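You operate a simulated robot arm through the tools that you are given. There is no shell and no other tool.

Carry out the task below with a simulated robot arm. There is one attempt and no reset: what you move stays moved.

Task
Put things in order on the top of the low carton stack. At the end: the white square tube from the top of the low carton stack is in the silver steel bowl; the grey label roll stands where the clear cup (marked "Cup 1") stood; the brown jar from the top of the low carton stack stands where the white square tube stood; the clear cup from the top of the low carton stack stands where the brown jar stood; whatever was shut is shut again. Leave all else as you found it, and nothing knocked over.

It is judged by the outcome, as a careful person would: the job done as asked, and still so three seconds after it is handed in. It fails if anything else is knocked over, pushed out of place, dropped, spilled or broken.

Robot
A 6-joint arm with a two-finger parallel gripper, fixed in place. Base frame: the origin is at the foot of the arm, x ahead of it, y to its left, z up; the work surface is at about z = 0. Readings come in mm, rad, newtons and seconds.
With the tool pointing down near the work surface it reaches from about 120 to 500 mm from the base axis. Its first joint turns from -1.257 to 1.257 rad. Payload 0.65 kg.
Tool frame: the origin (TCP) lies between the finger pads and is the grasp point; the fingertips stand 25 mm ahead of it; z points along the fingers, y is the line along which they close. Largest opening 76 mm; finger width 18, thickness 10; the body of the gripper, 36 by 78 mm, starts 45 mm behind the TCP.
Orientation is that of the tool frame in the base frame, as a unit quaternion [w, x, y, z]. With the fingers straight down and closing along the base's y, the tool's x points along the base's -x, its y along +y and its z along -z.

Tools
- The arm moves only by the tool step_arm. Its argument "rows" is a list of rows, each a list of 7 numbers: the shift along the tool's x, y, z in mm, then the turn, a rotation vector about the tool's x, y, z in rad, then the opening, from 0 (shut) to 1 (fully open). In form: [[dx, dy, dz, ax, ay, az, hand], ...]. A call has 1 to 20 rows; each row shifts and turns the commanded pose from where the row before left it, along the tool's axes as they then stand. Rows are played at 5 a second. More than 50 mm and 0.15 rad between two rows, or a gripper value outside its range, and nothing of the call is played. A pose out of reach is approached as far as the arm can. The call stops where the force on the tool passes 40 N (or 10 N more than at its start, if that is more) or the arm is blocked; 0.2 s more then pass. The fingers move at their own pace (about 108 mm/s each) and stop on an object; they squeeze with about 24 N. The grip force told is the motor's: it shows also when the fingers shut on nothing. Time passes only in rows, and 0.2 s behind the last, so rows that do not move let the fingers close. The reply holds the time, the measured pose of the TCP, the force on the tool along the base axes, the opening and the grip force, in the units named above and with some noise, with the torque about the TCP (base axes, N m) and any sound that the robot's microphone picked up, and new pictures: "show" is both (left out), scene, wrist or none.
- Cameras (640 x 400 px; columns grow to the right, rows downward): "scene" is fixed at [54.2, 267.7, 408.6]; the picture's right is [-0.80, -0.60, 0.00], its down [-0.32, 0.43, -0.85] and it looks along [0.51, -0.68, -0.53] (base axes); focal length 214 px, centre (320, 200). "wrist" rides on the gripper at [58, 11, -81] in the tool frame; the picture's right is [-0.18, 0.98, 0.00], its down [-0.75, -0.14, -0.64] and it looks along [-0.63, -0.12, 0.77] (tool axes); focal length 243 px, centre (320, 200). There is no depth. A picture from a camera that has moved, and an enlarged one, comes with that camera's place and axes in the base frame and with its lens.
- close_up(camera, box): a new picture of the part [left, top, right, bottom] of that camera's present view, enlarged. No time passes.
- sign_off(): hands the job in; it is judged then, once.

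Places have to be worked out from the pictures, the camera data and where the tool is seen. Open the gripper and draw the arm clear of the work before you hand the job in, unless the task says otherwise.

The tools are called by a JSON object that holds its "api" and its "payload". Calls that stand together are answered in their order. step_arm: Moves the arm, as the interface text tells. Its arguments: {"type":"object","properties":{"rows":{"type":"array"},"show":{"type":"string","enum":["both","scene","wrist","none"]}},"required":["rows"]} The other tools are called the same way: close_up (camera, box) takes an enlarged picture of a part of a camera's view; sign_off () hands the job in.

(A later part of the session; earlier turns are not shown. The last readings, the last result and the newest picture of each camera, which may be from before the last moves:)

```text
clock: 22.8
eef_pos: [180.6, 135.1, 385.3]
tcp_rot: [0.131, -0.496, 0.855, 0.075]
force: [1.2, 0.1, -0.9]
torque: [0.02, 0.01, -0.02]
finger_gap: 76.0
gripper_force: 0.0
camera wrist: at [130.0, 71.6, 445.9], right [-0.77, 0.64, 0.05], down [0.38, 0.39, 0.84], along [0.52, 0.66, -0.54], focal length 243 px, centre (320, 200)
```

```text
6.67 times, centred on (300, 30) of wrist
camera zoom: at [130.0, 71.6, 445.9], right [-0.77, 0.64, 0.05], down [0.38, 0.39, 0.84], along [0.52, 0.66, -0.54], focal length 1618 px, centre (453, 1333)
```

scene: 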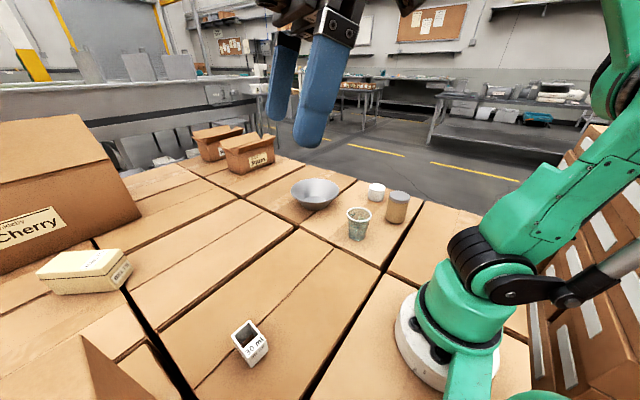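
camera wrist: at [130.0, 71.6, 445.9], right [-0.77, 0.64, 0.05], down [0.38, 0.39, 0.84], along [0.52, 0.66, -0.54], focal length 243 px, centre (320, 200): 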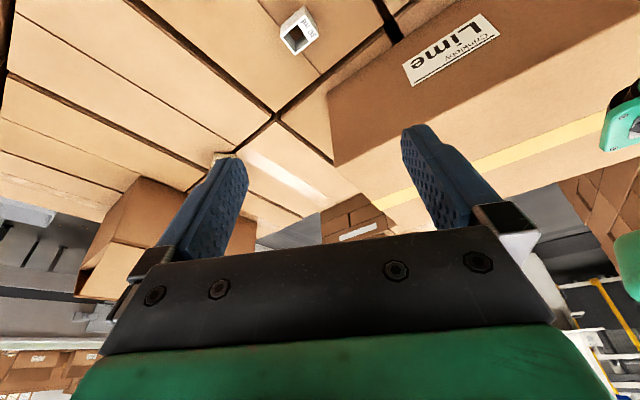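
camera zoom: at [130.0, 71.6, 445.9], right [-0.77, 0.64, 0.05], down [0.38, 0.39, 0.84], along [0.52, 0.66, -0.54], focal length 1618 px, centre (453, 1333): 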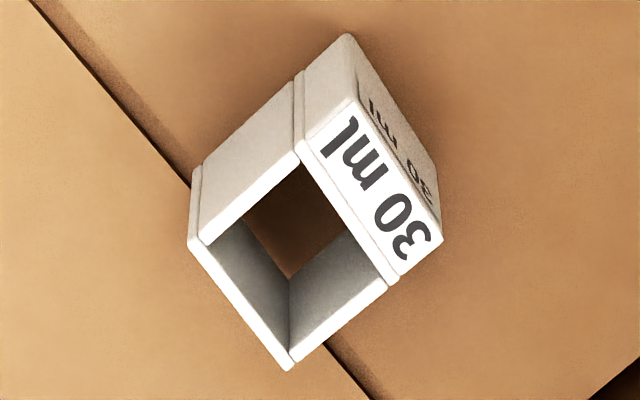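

The tall "Lime" carton's top is bare and taped. I zoom as far as possible on the small cylinder in the fixed view to judge what it is.

{"api": "close_up", "payload": {"camera": "scene", "box": [362, 178, 392, 206]}}

{"api": "close_up", "payload": {"camera": "scene", "box": [382, 184, 414, 228]}}

{"api": "close_up", "payload": {"camera": "scene", "box": [340, 200, 380, 245]}}

{"api": "close_up", "payload": {"camera": "scene", "box": [225, 315, 275, 370]}}

```text
14.29 times, centred on (377, 192) of scene
camera zoom: at [54.2, 267.7, 408.6], right [-0.8, -0.6, 0.0], down [-0.32, 0.43, -0.85], along [0.51, -0.68, -0.53], focal length 3064 px, centre (-494, 314)
```

zoom: 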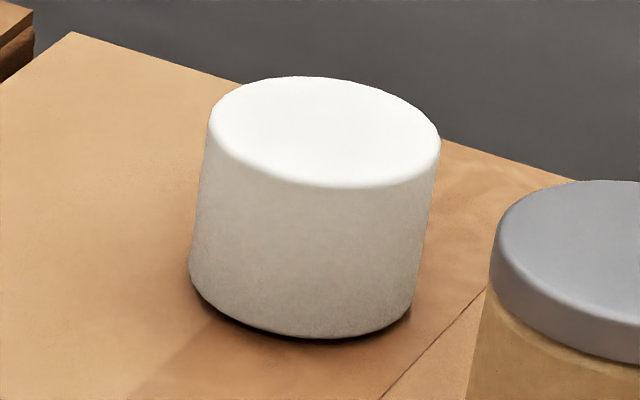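

```text
9.09 times, centred on (398, 206) of scene
camera zoom: at [54.2, 267.7, 408.6], right [-0.8, -0.6, 0.0], down [-0.32, 0.43, -0.85], along [0.51, -0.68, -0.53], focal length 1950 px, centre (-389, 146)
```

zoom: 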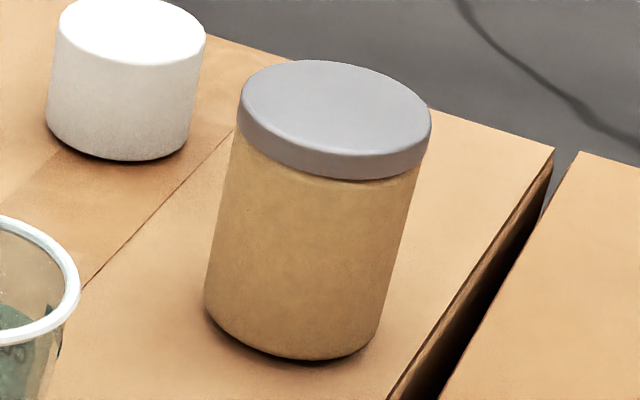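

```text
8.89 times, centred on (360, 222) of scene
camera zoom: at [54.2, 267.7, 408.6], right [-0.8, -0.6, 0.0], down [-0.32, 0.43, -0.85], along [0.51, -0.68, -0.53], focal length 1906 px, centre (-36, 0)
```

zoom: 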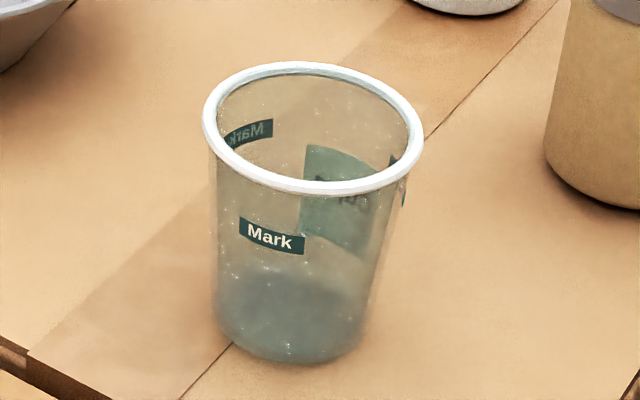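

```text
7.27 times, centred on (250, 342) of scene
camera zoom: at [54.2, 267.7, 408.6], right [-0.8, -0.6, 0.0], down [-0.32, 0.43, -0.85], along [0.51, -0.68, -0.53], focal length 1560 px, centre (829, -836)
```

zoom: 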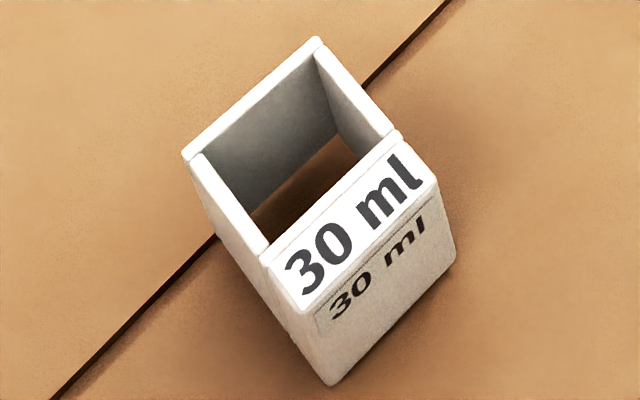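

The cylinder is a plain solid; the cup's bottom shows a bluish-grey mass I want to see better, as well as the jar. I move above the cup with the tool tilted inward so the wrist camera looks nearly straight down into it.

{"api": "step_arm", "payload": {"rows": [[0, 0, 0, 0, 0.15, 0, 1], [0, 0, 0, 0, 0.15, 0, 1], [0, 0, 0, 0, 0, 0.15, 1], [0, 0, 0, 0, 0, 0.15, 1], [0, 0, 0, 0, 0, 0.15, 1], [0, 0, 0, 0, 0, 0.15, 1], [0, 0, 0, 0, 0, 0.15, 1], [0, 0, 0, 0, 0, 0.15, 1], [0, 0, 0, 0, 0, 0.15, 1], [-4, -37, 19, 0, 0, 0, 1], [-4, -37, 19, 0, 0, 0, 1], [-4, -37, 19, 0, 0, 0, 1], [-4, -37, 19, 0, 0, 0, 1], [-4, -37, 19, 0, 0, 0, 1], [-4, -37, 19, 0, 0, 0, 1], [-4, -37, 19, 0, 0, 0, 1], [-4, -37, 19, 0, 0, 0, 1], [0, 0, 0, 0, 0, 0, 1]], "show": "none"}}

{"api": "step_arm", "payload": {"rows": [[0, 0, 0, 0, 0.15, 0, 1], [0, 0, 0, 0, 0.15, 0, 1], [0, 0, 0, 0, 0.15, 0, 1], [0, 0, 0, 0, 0, 0, 1]], "show": "wrist"}}

```text
clock: 26.6
eef_pos: [213.3, -160.8, 235.2]
tcp_rot: [0.002, -0.001, 1.0, -0.001]
force: [0.2, -0.7, -0.3]
torque: [-0.02, -0.02, 0.03]
finger_gap: 76.1
gripper_force: 0.0
```

```text
clock: 27.6
eef_pos: [212.5, -159.9, 233.7]
tcp_rot: [-0.222, 0.0, 0.975, 0.001]
force: [0.1, -0.2, -0.3]
torque: [0.03, 0.04, -0.03]
finger_gap: 75.9
gripper_force: 0.2
camera wrist: at [195.1, -149.5, 332.7], right [0.17, 0.98, -0.08], down [0.96, -0.14, 0.25], along [0.24, -0.12, -0.96], focal length 243 px, centre (320, 200)
```

wrist: 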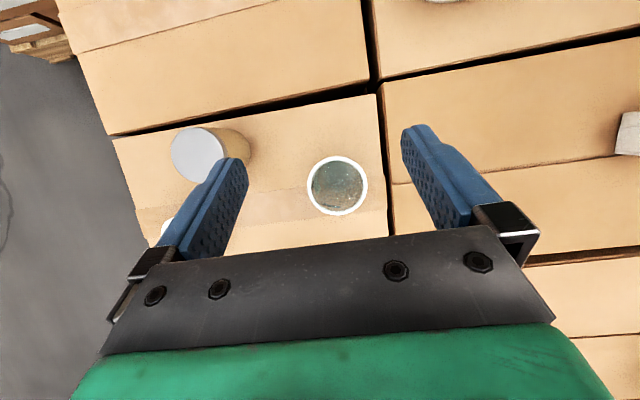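

{"api": "close_up", "payload": {"camera": "wrist", "box": [292, 145, 382, 225]}}

{"api": "close_up", "payload": {"camera": "wrist", "box": [150, 110, 270, 200]}}

```text
5.00 times, centred on (337, 185) of wrist
camera zoom: at [195.1, -149.5, 332.7], right [0.17, 0.98, -0.08], down [0.96, -0.14, 0.25], along [0.24, -0.12, -0.96], focal length 1213 px, centre (235, 275)
```

zoom: 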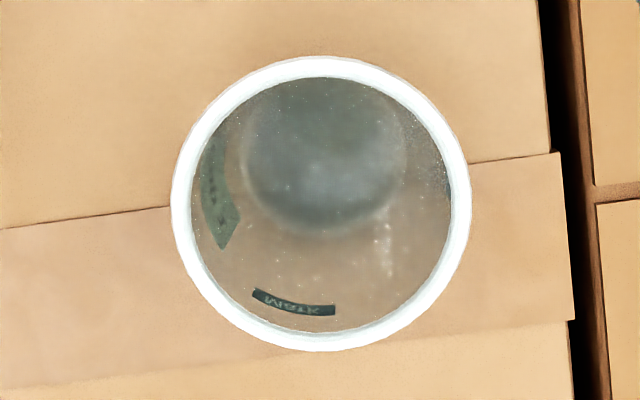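

```text
4.44 times, centred on (210, 155) of wrist
camera zoom: at [195.1, -149.5, 332.7], right [0.17, 0.98, -0.08], down [0.96, -0.14, 0.25], along [0.24, -0.12, -0.96], focal length 1078 px, centre (809, 400)
```

zoom: 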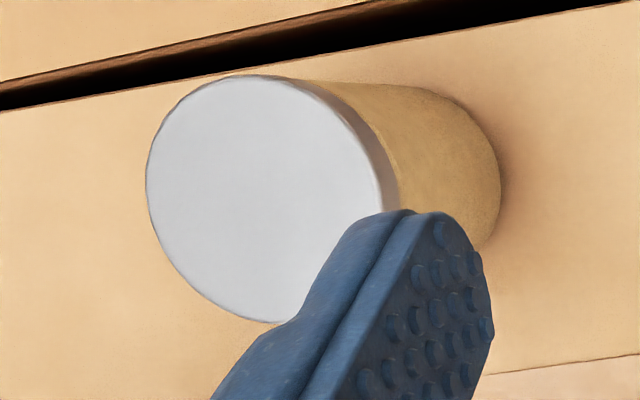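

By the steep view the cup base is just its thick bottom, at about (246, -160); the jar is opaque at about (189, -303). The cylinder near (289, -383) is the only roll-shaped thing in reach, so I take it as the label roll. I now level the tool and go above the tube at about (251, 197).

{"api": "step_arm", "payload": {"rows": [[0, 0, 0, 0, -0.15, 0, 1], [0, 0, 0, 0, -0.15, 0, 1], [0, 0, 0, 0, -0.15, 0, 1], [-4, 40, 8, 0, 0, 0, 1], [-4, 40, 8, 0, 0, 0, 1], [-4, 40, 8, 0, 0, 0, 1], [-4, 40, 8, 0, 0, 0, 1], [-4, 40, 8, 0, 0, 0, 1], [-4, 40, 8, 0, 0, 0, 1], [-4, 40, 8, 0, 0, 0, 1], [-5, 40, 8, 0, 0, 0, 1], [-5, 37, 8, 0, 0, 0.08, 1], [0, 0, 0, 0, 0, 0, 1]], "show": "both"}}

```text
clock: 30.4
eef_pos: [249.1, 195.5, 161.5]
tcp_rot: [0.002, 0.04, 0.999, 0.0]
force: [-0.1, 0.4, 0.2]
torque: [0.02, 0.0, 0.02]
finger_gap: 76.1
gripper_force: 0.0
camera wrist: at [191.9, 211.0, 242.3], right [0.26, 0.97, 0.0], down [0.74, -0.2, 0.65], along [0.62, -0.17, -0.76], focal length 243 px, centre (320, 200)
```

scene: 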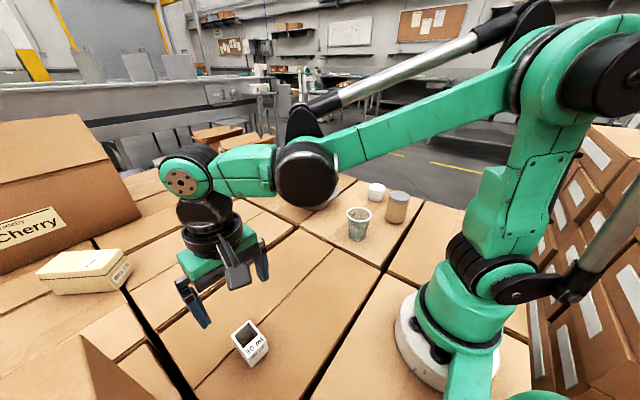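
wrist: 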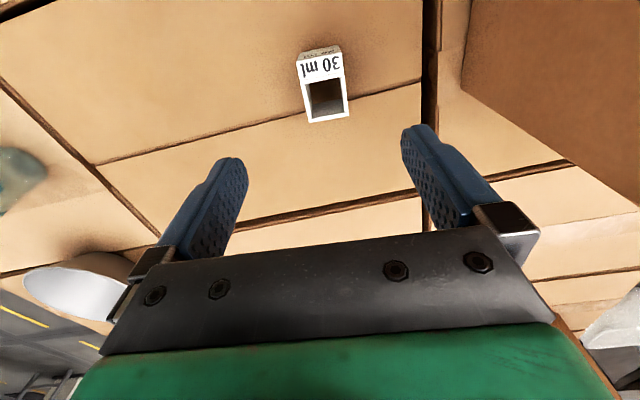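

{"api": "close_up", "payload": {"camera": "wrist", "box": [275, 30, 371, 130]}}

```text
4.00 times, centred on (323, 80) of wrist
camera zoom: at [191.9, 211.0, 242.3], right [0.26, 0.97, 0.0], down [0.74, -0.2, 0.65], along [0.62, -0.17, -0.76], focal length 970 px, centre (308, 680)
```

zoom: 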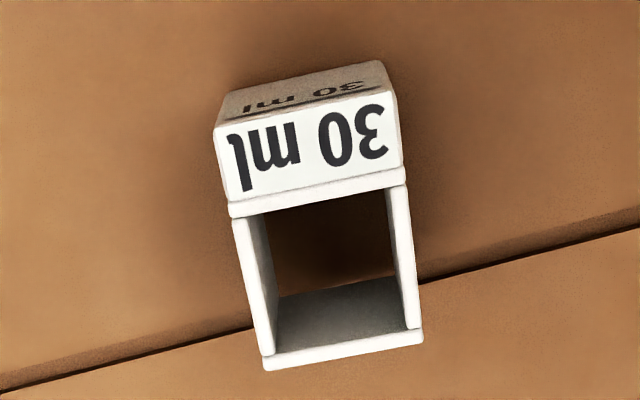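

Both cameras agree: the tube's footprint is about x 225–274, y 181–217 (centre ≈ (250, 198.5)), 35 mm high, turned about -0.08 rad. I descend with fingers either side of it and close at z≈30.

{"api": "step_arm", "payload": {"rows": [[4, 3, 30, 0, 0, 0, 1], [0, 0, 30, 0, 0, 0, 1], [0, 0, 30, 0, 0, 0, 1], [0, 0, 20, 0, 0, 0, 1], [0, 0, 12, 0, 0, 0, 1], [0, 0, 9, 0, 0, 0, 1], [0, 0, 0, 0, 0, 0, 1]], "show": "both"}}

```text
clock: 32.0
eef_pos: [247.3, 198.8, 31.5]
tcp_rot: [0.002, 0.039, 0.999, 0.001]
force: [0.5, 0.2, 0.5]
torque: [0.01, -0.02, 0.03]
finger_gap: 76.1
gripper_force: 0.0
camera wrist: at [188.6, 215.3, 111.9], right [0.26, 0.97, 0.0], down [0.74, -0.2, 0.65], along [0.62, -0.17, -0.76], focal length 243 px, centre (320, 200)
```

scene: 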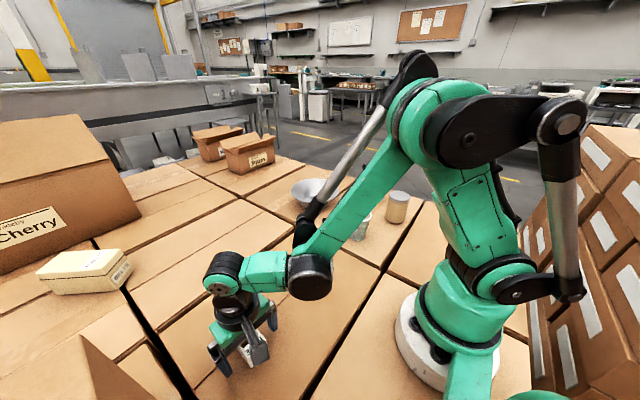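
wrist: 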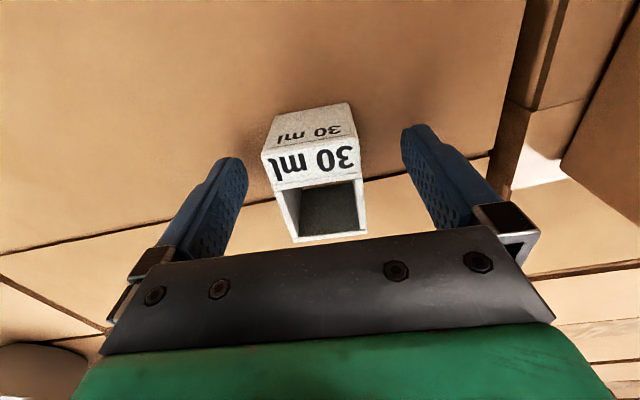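

The tube sits centred between the fingers; I close on it.

{"api": "step_arm", "payload": {"rows": [[0, 0, 0, 0, 0, 0, 0.5], [0, 0, 0, 0, 0, 0, 0.3], [0, 0, 0, 0, 0, 0, 0.3], [0, 0, 0, 0, 0, 0, 0.3]], "show": "wrist"}}

```text
clock: 33.0
eef_pos: [246.8, 198.6, 31.8]
tcp_rot: [0.002, 0.04, 0.999, 0.001]
force: [0.7, 0.1, 0.7]
torque: [-0.03, -0.01, -0.02]
finger_gap: 33.8
gripper_force: 24.4
camera wrist: at [188.6, 215.3, 112.1], right [0.26, 0.97, 0.0], down [0.74, -0.2, 0.65], along [0.62, -0.17, -0.76], focal length 243 px, centre (320, 200)
```

wrist: 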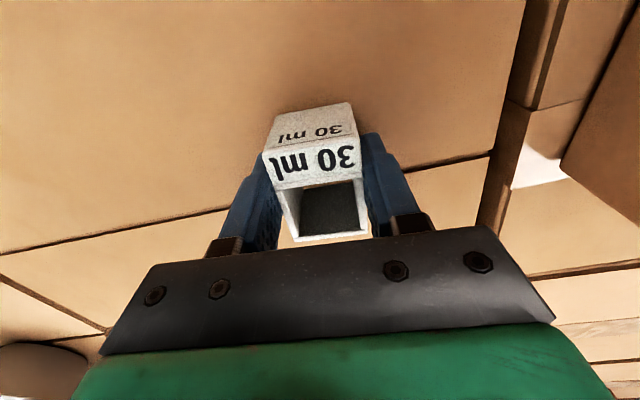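

Gripped at 33.8 mm. I lift straight up to about z = 140 and check the hold.

{"api": "step_arm", "payload": {"rows": [[0, 0, -6, 0, 0, 0, 0.3], [0, 0, -12, 0, 0, 0, 0.3], [0, 0, -22, 0, 0, 0, 0.3], [0, 0, -30, 0, 0, 0, 0.3], [0, 0, -30, 0, 0, 0, 0.3], [0, 0, -10, 0, 0, 0, 0.3]], "show": "wrist"}}

```text
clock: 34.4
eef_pos: [246.8, 199.8, 142.3]
tcp_rot: [0.001, 0.039, 0.999, 0.0]
force: [-0.1, 0.1, 0.0]
torque: [0.01, 0.02, -0.01]
finger_gap: 33.8
gripper_force: 23.9
camera wrist: at [188.5, 213.9, 222.7], right [0.26, 0.97, 0.0], down [0.74, -0.2, 0.65], along [0.62, -0.17, -0.76], focal length 243 px, centre (320, 200)
```

wrist: 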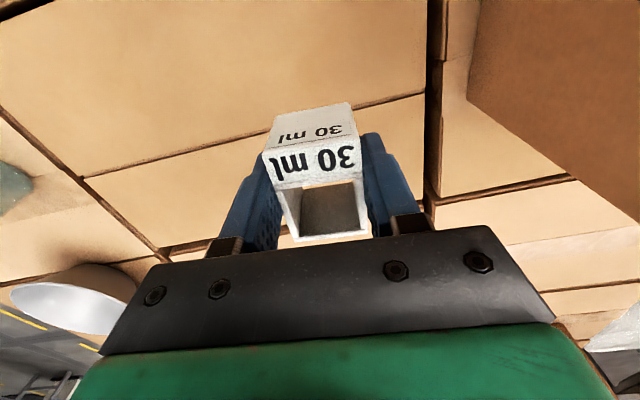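

Tube is held securely. I carry it at z≈142 to a spot short of the bowl, turning the wrist, so I can see the bowl before going in.

{"api": "step_arm", "payload": {"rows": [[-10, -20, 0, 0, 0, 0, 0.3], [-15, -32, 0, 0, 0, 0, 0.3], [-15, -32, 0, 0, 0, 0, 0.3], [-15, -32, 0, 0, 0, 0, 0.3], [-15, -32, 0, 0, 0, 0, 0.3], [-15, -32, 0, 0, 0, 0, 0.3], [-15, -32, 0, 0, 0, 0, 0.3], [-15, -32, 0, 0, 0, 0, 0.3], [-15, -32, 0, 0, 0, 0, 0.3], [-10, -20, 0, 0, 0, 0.15, 0.3], [0, 0, 0, 0, 0, 0.15, 0.3], [0, 0, 0, 0, 0, 0, 0.3]], "show": "both"}}

```text
clock: 37.0
eef_pos: [363.3, -105.7, 140.0]
tcp_rot: [0.001, 0.189, 0.982, 0.001]
force: [0.0, -0.2, -0.5]
torque: [-0.04, -0.01, 0.03]
finger_gap: 33.8
gripper_force: 23.7
camera wrist: at [312.9, -74.0, 221.7], right [0.54, 0.84, 0.0], down [0.64, -0.41, 0.64], along [0.55, -0.34, -0.76], focal length 243 px, centre (320, 200)
```

scene: 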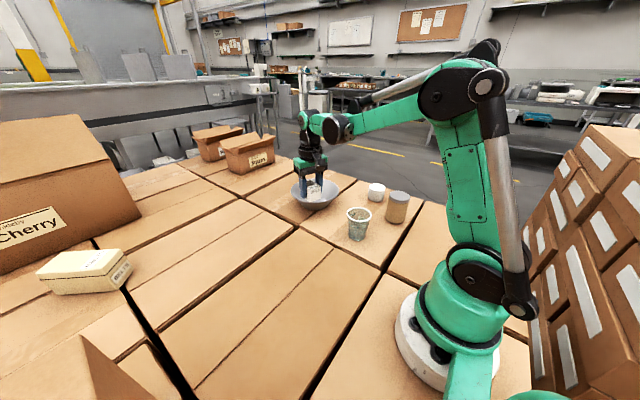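
wrist: 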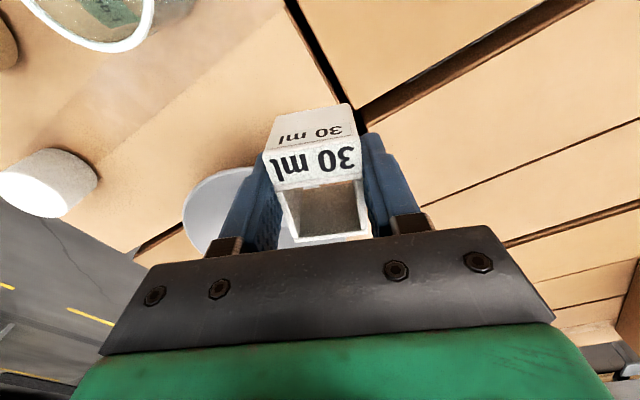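

The bowl's centre, from three earlier views, is about (437, -218). I move the tube over it at about z = 110, bottom still well above the rim.

{"api": "step_arm", "payload": {"rows": [[-20, -15, 5, 0, 0, 0, 0.3], [-26, -19, 8, 0, 0, 0, 0.3], [-26, -19, 8, 0, 0, 0, 0.3], [-20, -15, 6, 0, 0, 0, 0.3], [-10, -7, 3, 0, 0, 0, 0.3], [0, 0, 0, 0, 0, 0, 0.3]], "show": "both"}}

```text
clock: 38.4
eef_pos: [430.3, -214.5, 109.7]
tcp_rot: [0.001, 0.188, 0.982, 0.0]
force: [-0.6, 0.3, 0.3]
torque: [-0.01, 0.02, -0.01]
finger_gap: 34.3
gripper_force: 23.8
camera wrist: at [379.9, -182.7, 190.8], right [0.53, 0.85, 0.0], down [0.65, -0.41, 0.64], along [0.55, -0.34, -0.76], focal length 243 px, centre (320, 200)
```

scene: 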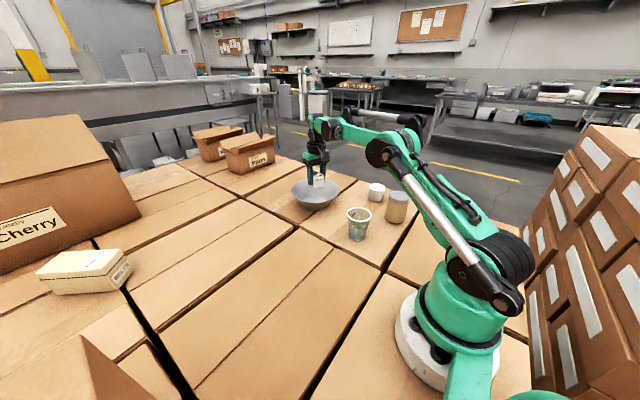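
wrist: 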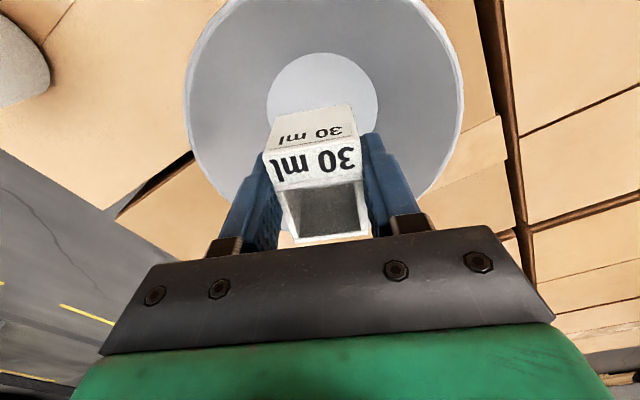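

The bowl's floor centre appears at about (434, -214), right below the tube. I descend into the bowl, slowing before contact.

{"api": "step_arm", "payload": {"rows": [[0, 0, 20, 0, 0, 0, 0.3], [0, 0, 20, 0, 0, 0, 0.3], [0, 0, 14, 0, 0, 0, 0.3], [0, 0, 8, 0, 0, 0, 0.3], [0, 0, 0, 0, 0, 0, 0.3]], "show": "both"}}

```text
clock: 39.6
eef_pos: [429.7, -214.5, 49.9]
tcp_rot: [0.002, 0.188, 0.982, 0.001]
force: [-0.2, -0.6, 0.0]
torque: [0.0, -0.01, -0.02]
finger_gap: 34.0
gripper_force: 24.1
camera wrist: at [379.4, -182.2, 130.7], right [0.53, 0.85, 0.0], down [0.65, -0.41, 0.64], along [0.55, -0.34, -0.76], focal length 243 px, centre (320, 200)
```

scene: 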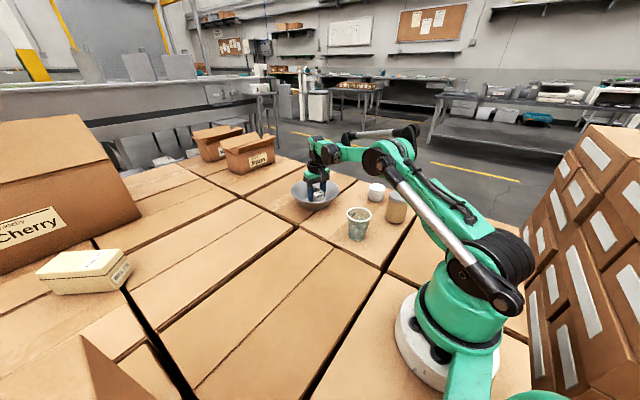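
wrist: 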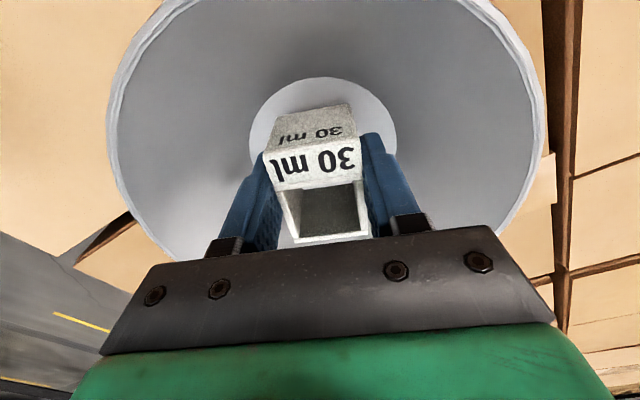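

Centered and no contact yet at z≈50. I lower by small steps and watch the force.

{"api": "step_arm", "payload": {"rows": [[0, 0, 3, 0, 0, 0, 0.3], [0, 0, 3, 0, 0, 0, 0.3], [0, 0, 3, 0, 0, 0, 0.3], [0, 0, 2, 0, 0, 0, 0.3]], "show": "none"}}

{"api": "step_arm", "payload": {"rows": [[0, 0, 1, 0, 0, 0, 0.3], [0, 0, 1, 0, 0, 0, 0.3]], "show": "none"}}

```text
clock: 40.6
eef_pos: [429.7, -213.7, 40.4]
tcp_rot: [0.002, 0.188, 0.982, 0.001]
force: [3.8, -0.1, 3.7]
torque: [-0.04, 0.02, 0.03]
finger_gap: 33.9
gripper_force: 23.9
```

```text
clock: 41.2
eef_pos: [430.1, -212.7, 37.0]
tcp_rot: [0.001, 0.188, 0.982, 0.001]
force: [2.2, -1.2, 3.7]
torque: [-0.04, 0.02, 0.0]
finger_gap: 33.9
gripper_force: 23.6
```

There is light contact (about 4 N). I look before releasing.

{"api": "close_up", "payload": {"camera": "wrist", "box": [180, 40, 460, 250]}}

{"api": "close_up", "payload": {"camera": "scene", "box": [280, 130, 370, 220]}}

```text
1.90 times, centred on (320, 145) of wrist
camera zoom: at [378.9, -182.3, 117.6], right [0.53, 0.85, 0.0], down [0.65, -0.41, 0.64], along [0.55, -0.34, -0.76], focal length 462 px, centre (320, 305)
```

zoom: 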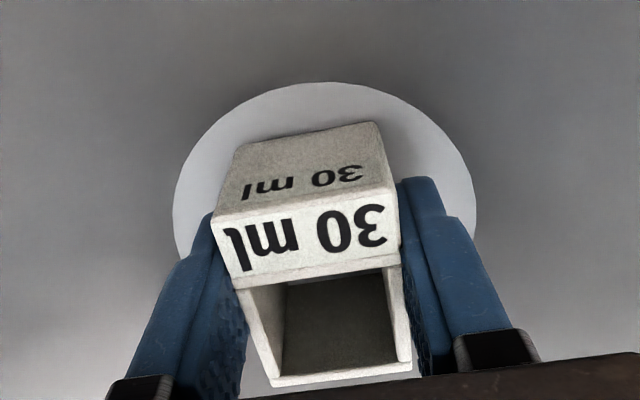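

```text
4.44 times, centred on (325, 175) of scene
camera zoom: at [54.2, 267.7, 408.6], right [-0.8, -0.6, 0.0], down [-0.32, 0.43, -0.85], along [0.51, -0.68, -0.53], focal length 953 px, centre (298, 311)
```

zoom: 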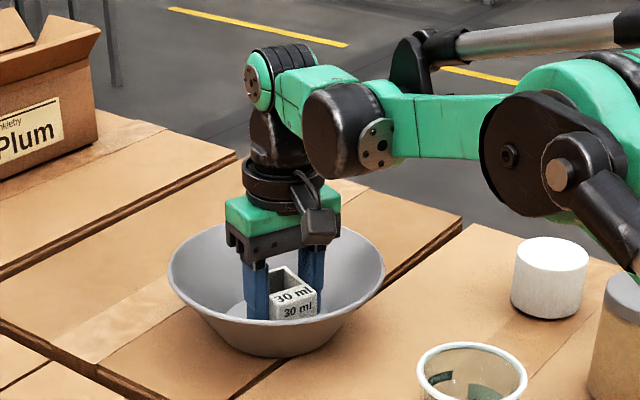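

Contact is with the bowl floor (TCP 37 → floor ≈ 5 mm), bowl not moved. I open just enough to let go and rise straight up.

{"api": "step_arm", "payload": {"rows": [[0, 0, 0, 0, 0, 0, 0.5], [0, 0, 0, 0, 0, 0, 0.62], [0, 0, 0, 0, 0, 0, 0.62]], "show": "wrist"}}

```text
clock: 42.0
eef_pos: [429.3, -213.2, 37.0]
tcp_rot: [0.001, 0.188, 0.982, 0.0]
force: [-0.8, -1.2, 0.3]
torque: [-0.04, 0.01, 0.0]
finger_gap: 46.9
gripper_force: 0.1
camera wrist: at [378.9, -182.3, 117.6], right [0.53, 0.85, 0.0], down [0.65, -0.41, 0.64], along [0.55, -0.34, -0.76], focal length 243 px, centre (320, 200)
```

wrist: 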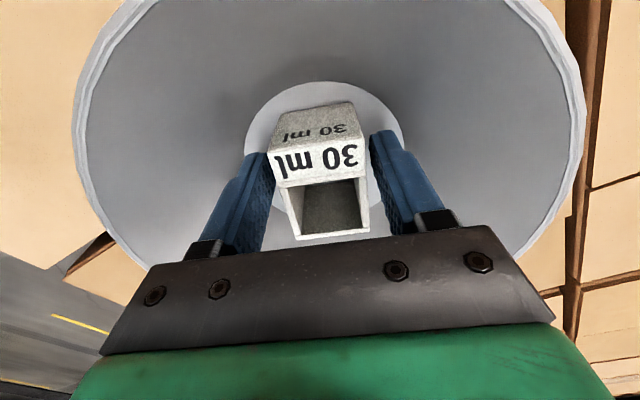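

The tube is released and upright. I rise straight up out of the bowl.

{"api": "step_arm", "payload": {"rows": [[0, 0, -6, 0, 0, 0, 0.62], [0, 0, -12, 0, 0, 0, 0.62], [0, 0, -22, 0, 0, 0, 0.62], [0, 0, -25, 0, 0, 0, 0.62], [10, 0, -25, 0, 0, 0, 0.62], [30, 0, -20, 0, 0, 0, 0.62], [30, 0, -20, 0, 0, 0, 0.8], [30, 0, -20, 0, 0, 0, 1], [0, 0, 0, 0, 0, 0, 1]], "show": "both"}}

```text
clock: 44.0
eef_pos: [338.1, -176.4, 186.1]
tcp_rot: [0.001, 0.187, 0.982, 0.001]
force: [1.1, 0.0, -0.6]
torque: [-0.01, 0.0, 0.03]
finger_gap: 76.2
gripper_force: 0.1
camera wrist: at [287.8, -145.2, 266.8], right [0.53, 0.85, 0.0], down [0.65, -0.41, 0.64], along [0.55, -0.34, -0.76], focal length 243 px, centre (320, 200)
```

scene: 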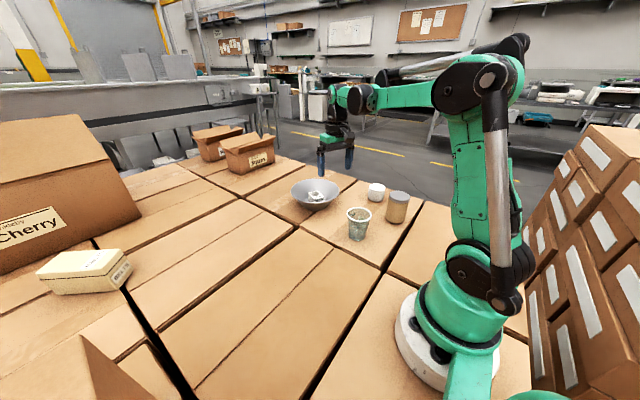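
wrist: 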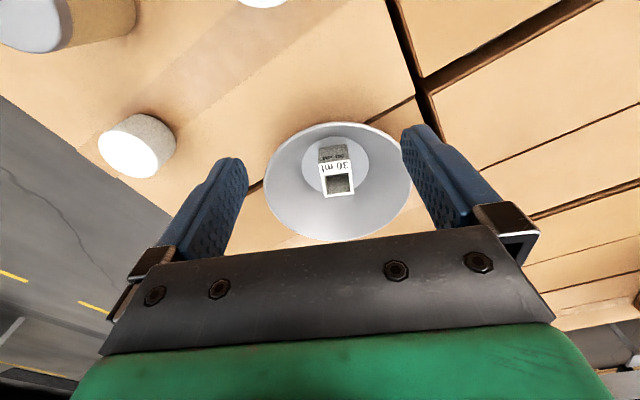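

The tube stands in the bowl. Next the jar: I move above it (about (189, -303)) at z≈186, turning the wrist to close tangentially.

{"api": "step_arm", "payload": {"rows": [[18, -35, 0, 0, 0, 0, 1], [18, -35, 0, 0, 0, 0, 1], [18, -35, 0, 0, 0, 0, 1], [19, -34, 0, 0, 0, 0, 1], [19, -34, 0, 0, 0, 0, 1], [0, 0, 0, 0, 0, 0.15, 1], [0, 0, 0, 0, 0, 0.15, 1], [0, 0, 0, 0, 0, 0.15, 1], [0, 0, 0, 0, 0, 0.15, 1], [0, 0, 0, 0, 0, 0, 1]], "show": "both"}}

```text
clock: 46.2
eef_pos: [187.9, -303.2, 185.7]
tcp_rot: [0.002, 0.471, 0.882, 0.001]
force: [-0.3, -0.6, 0.0]
torque: [0.0, 0.02, 0.0]
finger_gap: 76.1
gripper_force: 0.0
camera wrist: at [163.3, -249.0, 266.5], right [0.92, 0.39, 0.0], down [0.3, -0.7, 0.64], along [0.26, -0.59, -0.77], focal length 243 px, centre (320, 200)
```

scene: 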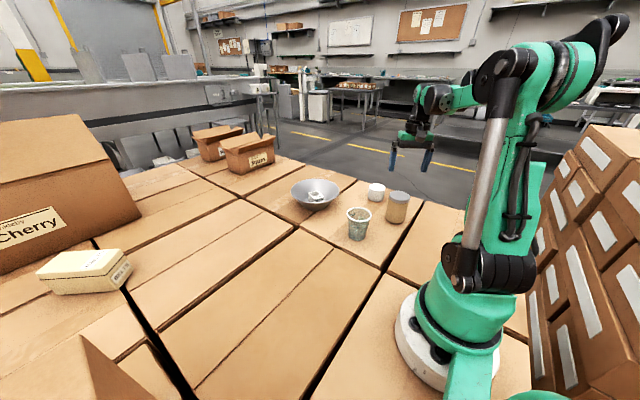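
wrist: 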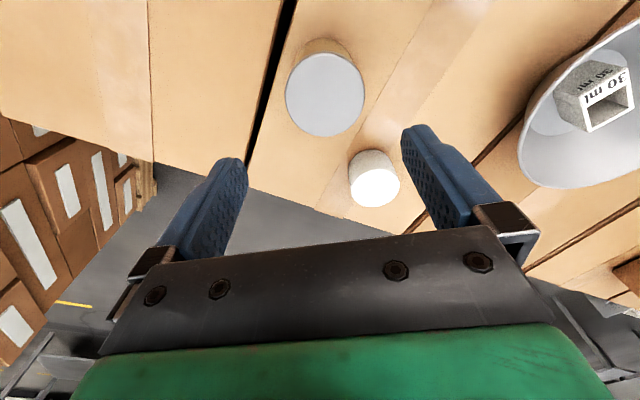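

{"api": "close_up", "payload": {"camera": "wrist", "box": [270, 30, 382, 145]}}

{"api": "close_up", "payload": {"camera": "wrist", "box": [335, 135, 415, 215]}}

```text
3.48 times, centred on (326, 88) of wrist
camera zoom: at [163.3, -249.0, 266.5], right [0.92, 0.39, 0.0], down [0.3, -0.7, 0.64], along [0.26, -0.59, -0.77], focal length 844 px, centre (299, 591)
```

zoom: 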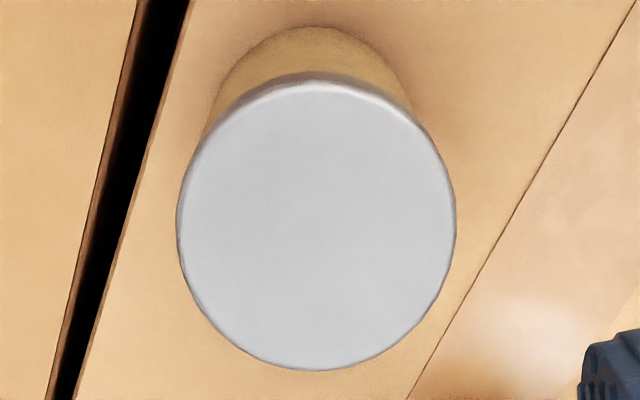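

```text
5.00 times, centred on (375, 175) of wrist
camera zoom: at [163.3, -249.0, 266.5], right [0.92, 0.39, 0.0], down [0.3, -0.7, 0.64], along [0.26, -0.59, -0.77], focal length 1213 px, centre (45, 325)
```

zoom: 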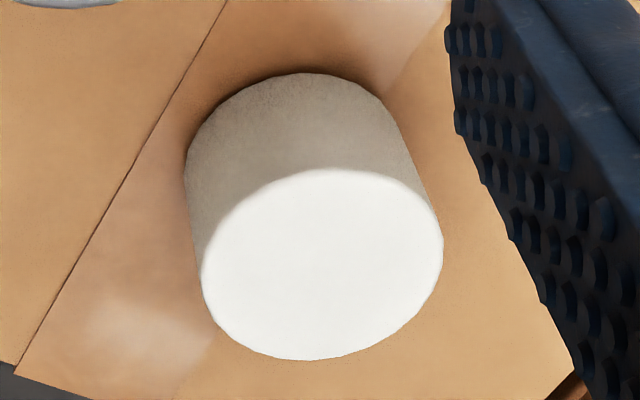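

The jar's lid centre works out at about (189, -299) with 60 mm diameter, so I shift a few mm and come down to just above the lid for a check.

{"api": "step_arm", "payload": {"rows": [[2, 3.5, 20, 0, 0, 0, 1], [0, 0, 30, 0, 0, 0, 1], [0, 0, 20, 0, 0, 0, 1], [0, 0, 0, 0, 0, 0, 1]], "show": "wrist"}}

```text
clock: 47.2
eef_pos: [188.3, -299.0, 115.4]
tcp_rot: [0.002, 0.471, 0.882, 0.001]
force: [0.1, 0.2, 0.2]
torque: [0.0, -0.03, 0.02]
finger_gap: 75.8
gripper_force: 0.0
camera wrist: at [164.7, -244.7, 196.5], right [0.92, 0.4, 0.0], down [0.3, -0.7, 0.64], along [0.26, -0.59, -0.77], focal length 243 px, centre (320, 200)
```

wrist: 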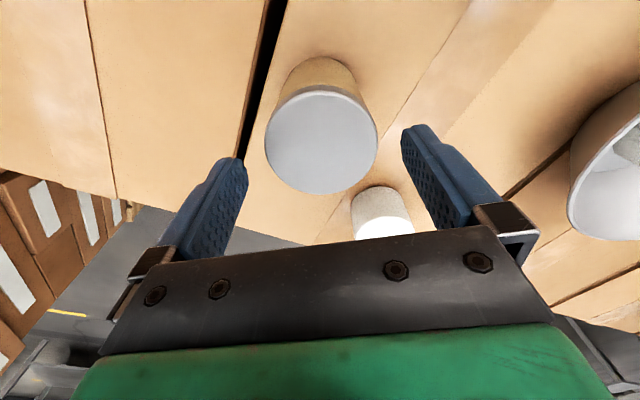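

Lid is centred between the fingertips to within about 1 mm. I descend to z≈46 with the fingers either side.

{"api": "step_arm", "payload": {"rows": [[0, 0, 15, 0, 0, 0, 1], [0, 0, 20, 0, 0, 0, 1], [0, 0, 18, 0, 0, 0, 1], [0, 0, 11, 0, 0, 0, 1], [0, 0, 5, 0, 0, 0, 1], [0, 0, 0, 0, 0, 0, 1]], "show": "both"}}

```text
clock: 48.6
eef_pos: [189.0, -299.6, 46.7]
tcp_rot: [0.002, 0.47, 0.883, 0.001]
force: [-0.4, 0.0, 0.3]
torque: [0.0, 0.01, 0.03]
finger_gap: 75.9
gripper_force: 0.0
camera wrist: at [165.4, -245.4, 127.8], right [0.92, 0.4, 0.0], down [0.3, -0.7, 0.64], along [0.26, -0.59, -0.77], focal length 243 px, centre (320, 200)
```

scene: 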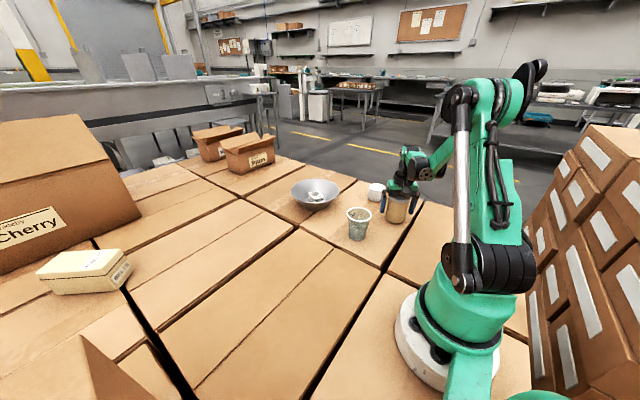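
wrist: 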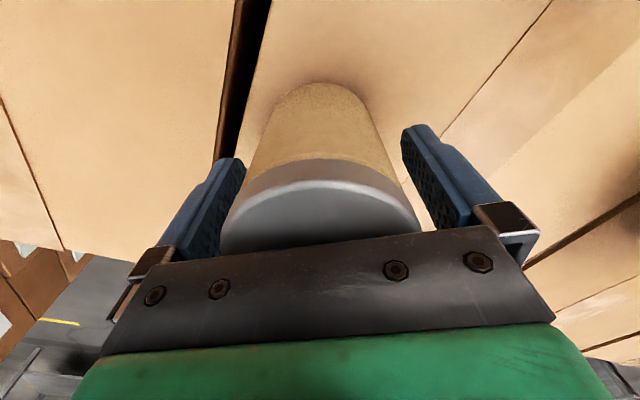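

Fingers straddle the jar with clearance; I close on it.

{"api": "step_arm", "payload": {"rows": [[0, 0, 0, 0, 0, 0, 0.7], [0, 0, 0, 0, 0, 0, 0.6], [0, 0, 0, 0, 0, 0, 0.6], [0, 0, 0, 0, 0, 0, 0.6]], "show": "wrist"}}

```text
clock: 49.6
eef_pos: [189.8, -300.1, 47.3]
tcp_rot: [0.001, 0.47, 0.883, 0.001]
force: [-0.7, -0.7, 0.1]
torque: [-0.05, 0.01, -0.02]
finger_gap: 57.1
gripper_force: 24.4
camera wrist: at [165.3, -245.4, 128.0], right [0.92, 0.4, 0.0], down [0.3, -0.7, 0.64], along [0.26, -0.59, -0.77], focal length 243 px, centre (320, 200)
```

wrist: 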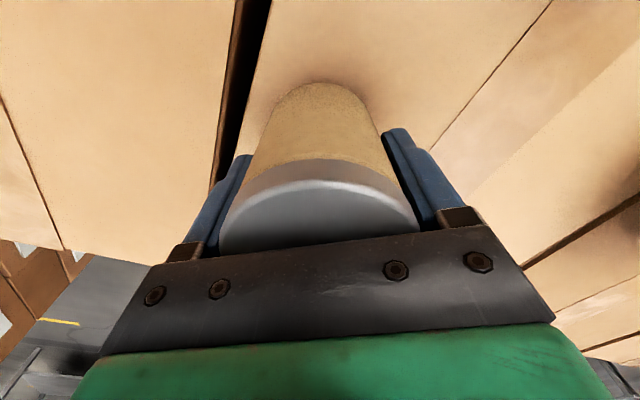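

Gripped at 57 mm; jar stood at about (189.5, -300). I lift gently and check that the whole jar, not only the lid, comes up.

{"api": "step_arm", "payload": {"rows": [[0, 0, -4, 0, 0, 0, 0.6], [0, 0, -8, 0, 0, 0, 0.6], [0, 0, -12, 0, 0, 0, 0.6], [0, 0, 0, 0, 0, 0, 0.6]], "show": "both"}}

{"api": "close_up", "payload": {"camera": "scene", "box": [350, 150, 450, 240]}}

```text
clock: 50.6
eef_pos: [189.3, -299.2, 71.2]
tcp_rot: [0.001, 0.47, 0.883, 0.002]
force: [-0.1, -0.4, -2.2]
torque: [-0.03, -0.01, 0.0]
finger_gap: 57.2
gripper_force: 24.1
camera wrist: at [164.5, -246.1, 152.1], right [0.92, 0.4, 0.0], down [0.3, -0.7, 0.64], along [0.26, -0.59, -0.77], focal length 243 px, centre (320, 200)
```

scene: 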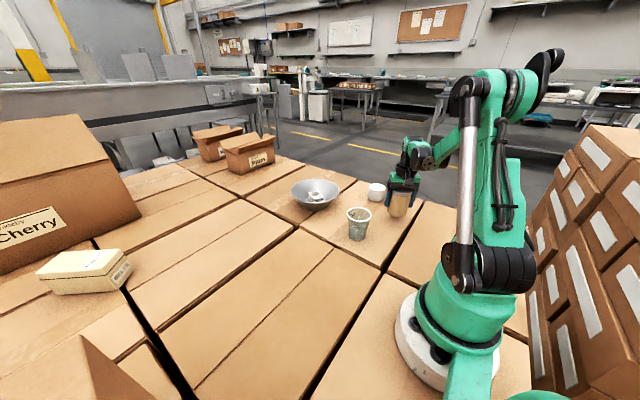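
wrist: 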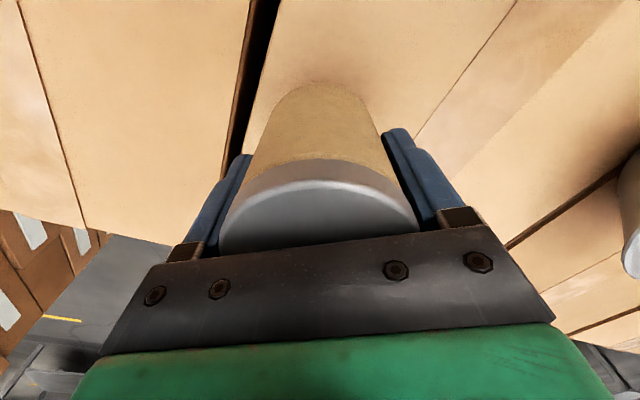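

```text
4.44 times, centred on (400, 195) of scene
camera zoom: at [54.2, 267.7, 408.6], right [-0.8, -0.6, 0.0], down [-0.32, 0.43, -0.85], along [0.51, -0.68, -0.53], focal length 953 px, centre (-36, 222)
```

zoom: 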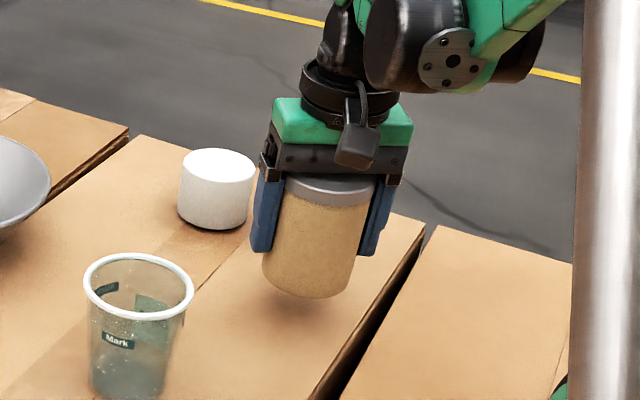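

The whole jar is up (about 0.22 kg). I raise it higher and begin carrying it over to the left, turning the wrist on the way.

{"api": "step_arm", "payload": {"rows": [[0, 0, -20, 0, 0, 0, 0.6], [0, 0, -35, 0, 0, 0, 0.6], [0, 0, -35, 0, 0, 0, 0.6], [15, 13, 0, 0, 0, 0, 0.6], [27, 23, 0, 0, 0, 0, 0.6], [27, 23, 0, 0, 0, 0, 0.6], [27, 23, 0, 0, 0, 0, 0.6], [27, 23, 0, 0, 0, 0, 0.6], [12, 12, 0, 0, 0, 0, 0.6], [0, 0, 0, 0, 0, -0.15, 0.6], [0, 0, 0, 0, 0, -0.15, 0.6], [0, 0, 0, 0, 0, -0.15, 0.6], [0, 0, 0, 0, 0, -0.15, 0.6], [0, 0, 0, 0, 0, -0.15, 0.6], [0, 0, 0, 0, 0, 0, 0.6]], "show": "none"}}

```text
clock: 53.8
eef_pos: [212.2, -122.0, 160.6]
tcp_rot: [0.002, 0.113, 0.994, 0.001]
force: [-0.1, -0.3, -1.9]
torque: [0.01, -0.02, 0.01]
finger_gap: 57.4
gripper_force: 24.3
```

Still firmly held. I continue to above the tube's old place at (250, 198.5).

{"api": "step_arm", "payload": {"rows": [[2, 20, 0, 0, 0, 0, 0.6], [4, 37, 0, 0, 0, 0, 0.6], [4, 37, 0, 0, 0, 0, 0.6], [4, 37, 0, 0, 0, 0, 0.6], [4, 37, 0, 0, 0, 0, 0.6], [4, 37, 0, 0, 0, 0, 0.6], [4, 37, 0, 0, 0, 0, 0.6], [4, 37, 0, 0, 0, 0, 0.6], [3, 27, 0, 0, 0, 0, 0.6], [2, 15, 0, 0, 0, 0, 0.6], [0, 0, 0, 0, 0, -0.15, 0.6], [0, 0, 0, 0, 0, -0.15, 0.6], [0, 0, 0, 0, 0, 0, 0.6]], "show": "both"}}

```text
clock: 56.6
eef_pos: [249.0, 197.5, 161.0]
tcp_rot: [0.001, -0.035, 0.999, -0.001]
force: [0.8, -0.7, -1.7]
torque: [-0.03, 0.02, -0.01]
finger_gap: 57.6
gripper_force: 24.1
camera wrist: at [190.5, 204.3, 241.7], right [0.11, 0.99, 0.0], down [0.76, -0.09, 0.65], along [0.64, -0.07, -0.76], focal length 243 px, centre (320, 200)
```

scene: 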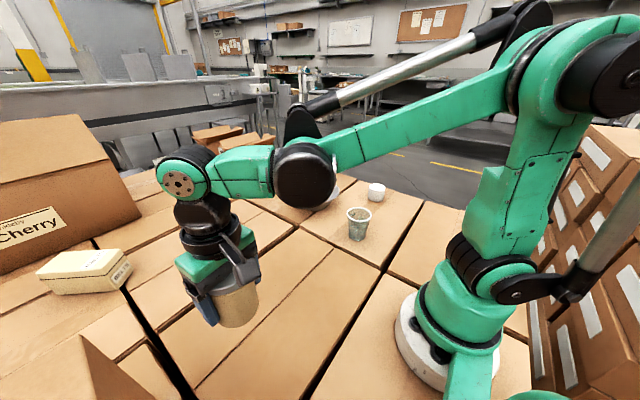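
wrist: 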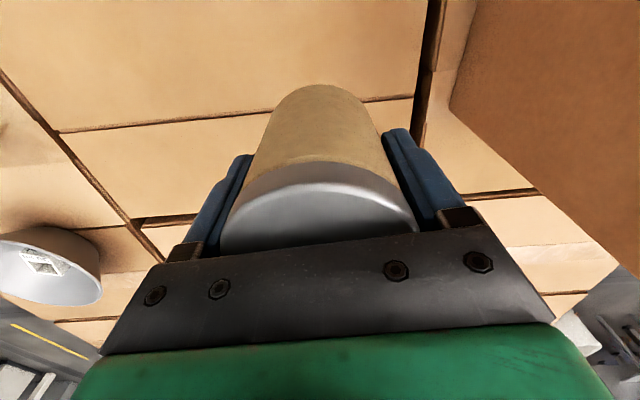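

Over the target. I lower the jar to a few mm above the surface, then ease down.

{"api": "step_arm", "payload": {"rows": [[-1, 1, 20, 0, 0, 0, 0.6], [0, 0, 30, 0, 0, 0, 0.6], [0, 0, 30, 0, 0, 0, 0.6], [0, 0, 18, 0, 0, 0, 0.6], [0, 0, 10, 0, 0, 0, 0.6], [0, 0, 0, 0, 0, 0, 0.6]], "show": "both"}}

{"api": "step_arm", "payload": {"rows": [[0, 0, 2, 0, 0, 0, 0.6], [0, 0, 2, 0, 0, 0, 0.6], [0, 0, 1, 0, 0, 0, 0.6]], "show": "none"}}

```text
clock: 58.0
eef_pos: [252.1, 199.6, 51.9]
tcp_rot: [0.002, -0.036, 0.999, 0.0]
force: [0.1, -0.2, -2.6]
torque: [-0.01, 0.0, -0.01]
finger_gap: 57.6
gripper_force: 23.7
camera wrist: at [192.4, 206.3, 133.2], right [0.11, 0.99, 0.0], down [0.76, -0.09, 0.65], along [0.64, -0.07, -0.76], focal length 243 px, centre (320, 200)
```

scene: 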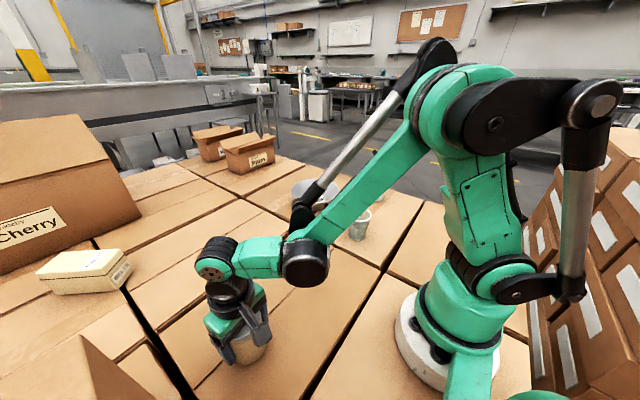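
wrist: 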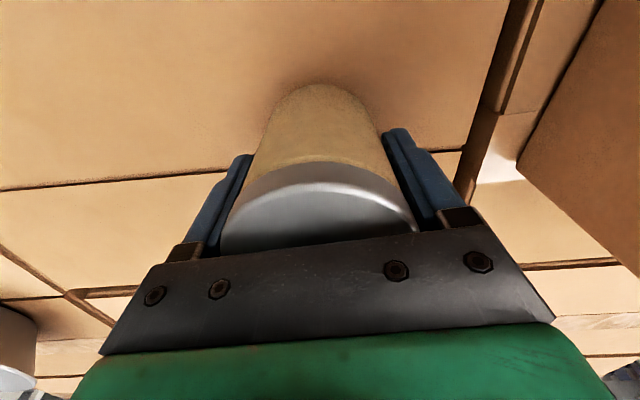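

```text
clock: 58.8
eef_pos: [252.1, 200.5, 47.5]
tcp_rot: [0.002, -0.035, 0.999, 0.0]
force: [0.2, 0.8, -1.8]
torque: [0.01, 0.0, 0.0]
finger_gap: 57.6
gripper_force: 24.0
```

Still carrying the full weight, so not quite down. I correct about 1.5 mm and lower in 1 mm steps.

{"api": "step_arm", "payload": {"rows": [[1.5, -1, 0, 0, 0, 0, 0.6], [0, 0, 0.7, 0, 0, 0, 0.6]], "show": "none"}}

{"api": "step_arm", "payload": {"rows": [[0, 0, 0.8, 0, 0, 0, 0.6], [0, 0, 0, 0, 0, 0, 0.6]], "show": "none"}}

```text
clock: 59.4
eef_pos: [250.1, 197.6, 46.4]
tcp_rot: [0.002, -0.035, 0.999, 0.0]
force: [0.0, -0.4, -1.1]
torque: [0.01, 0.01, 0.06]
finger_gap: 57.6
gripper_force: 23.9
```

```text
clock: 60.0
eef_pos: [248.4, 197.8, 46.5]
tcp_rot: [0.003, -0.035, 0.999, 0.001]
force: [-2.3, -3.1, 22.7]
torque: [-0.12, 0.17, 0.05]
finger_gap: 57.8
gripper_force: 24.2
```

The jar is down (contact force). I relax upward slightly to unload, then open the fingers.

{"api": "step_arm", "payload": {"rows": [[0, 0, -0.5, 0, 0, 0, 0.6], [0, 0, 0, 0, 0, 0, 0.6]], "show": "none"}}

```text
clock: 60.6
eef_pos: [250.6, 199.5, 46.4]
tcp_rot: [0.001, -0.035, 0.999, 0.001]
force: [0.7, -0.6, 0.4]
torque: [-0.08, 0.03, 0.01]
finger_gap: 57.4
gripper_force: 24.1
```

Unloaded, jar resting on the surface. I open and rise straight up.

{"api": "step_arm", "payload": {"rows": [[0, 0, 0, 0, 0, 0, 0.85], [0, 0, 0, 0, 0, 0, 1], [0, 0, 0, 0, 0, 0, 1], [0, 0, 0, 0, 0, 0, 1]], "show": "wrist"}}

```text
clock: 61.6
eef_pos: [249.3, 199.4, 46.9]
tcp_rot: [0.002, -0.036, 0.999, 0.0]
force: [0.5, -0.9, 0.1]
torque: [-0.01, 0.03, 0.0]
finger_gap: 76.0
gripper_force: 0.1
camera wrist: at [189.8, 205.3, 127.7], right [0.11, 0.99, 0.0], down [0.76, -0.09, 0.65], along [0.64, -0.07, -0.76], focal length 243 px, centre (320, 200)
```

wrist: 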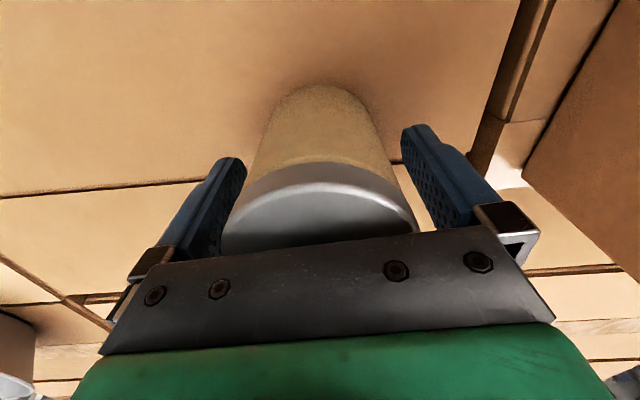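

Now I rise clear of the jar and travel to above the cup at about (246.5, -160).

{"api": "step_arm", "payload": {"rows": [[0, 0, -10, 0, 0, 0, 1], [0, 0, -25, 0, 0, 0, 1], [0, 0, -35, 0, 0, 0, 1], [0, 0, -35, 0, 0, 0, 1], [0, 0, -25, 0, 0, 0, 1], [2, -25, 0, 0, 0, 0, 1], [3, -40, 0, 0, 0, 0, 1], [3, -40, 0, 0, 0, 0, 1], [3, -40, 0, 0, 0, 0, 1], [3, -40, 0, 0, 0, 0.15, 1], [0, 0, 0, 0, 0, 0.15, 1], [0, 0, 0, 0, 0, 0.15, 1], [0, 0, 0, 0, 0, 0.15, 1], [0, 0, 0, 0, 0, 0, 1]], "show": "both"}}

```text
clock: 64.6
eef_pos: [249.1, 12.0, 177.8]
tcp_rot: [0.001, 0.262, 0.965, 0.001]
force: [-0.4, -0.7, 0.1]
torque: [-0.01, -0.02, -0.05]
finger_gap: 76.2
gripper_force: 0.1
camera wrist: at [203.4, 51.1, 257.8], right [0.66, 0.75, 0.0], down [0.58, -0.5, 0.64], along [0.49, -0.42, -0.76], focal length 243 px, centre (320, 200)
```

scene: 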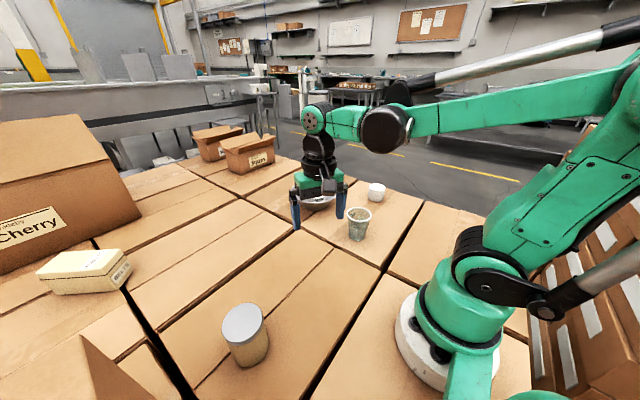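
wrist: 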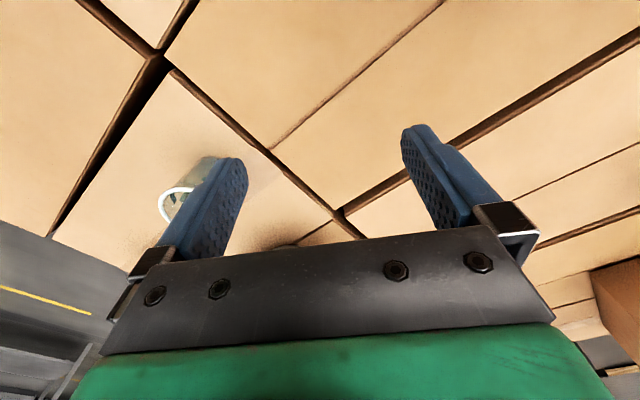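

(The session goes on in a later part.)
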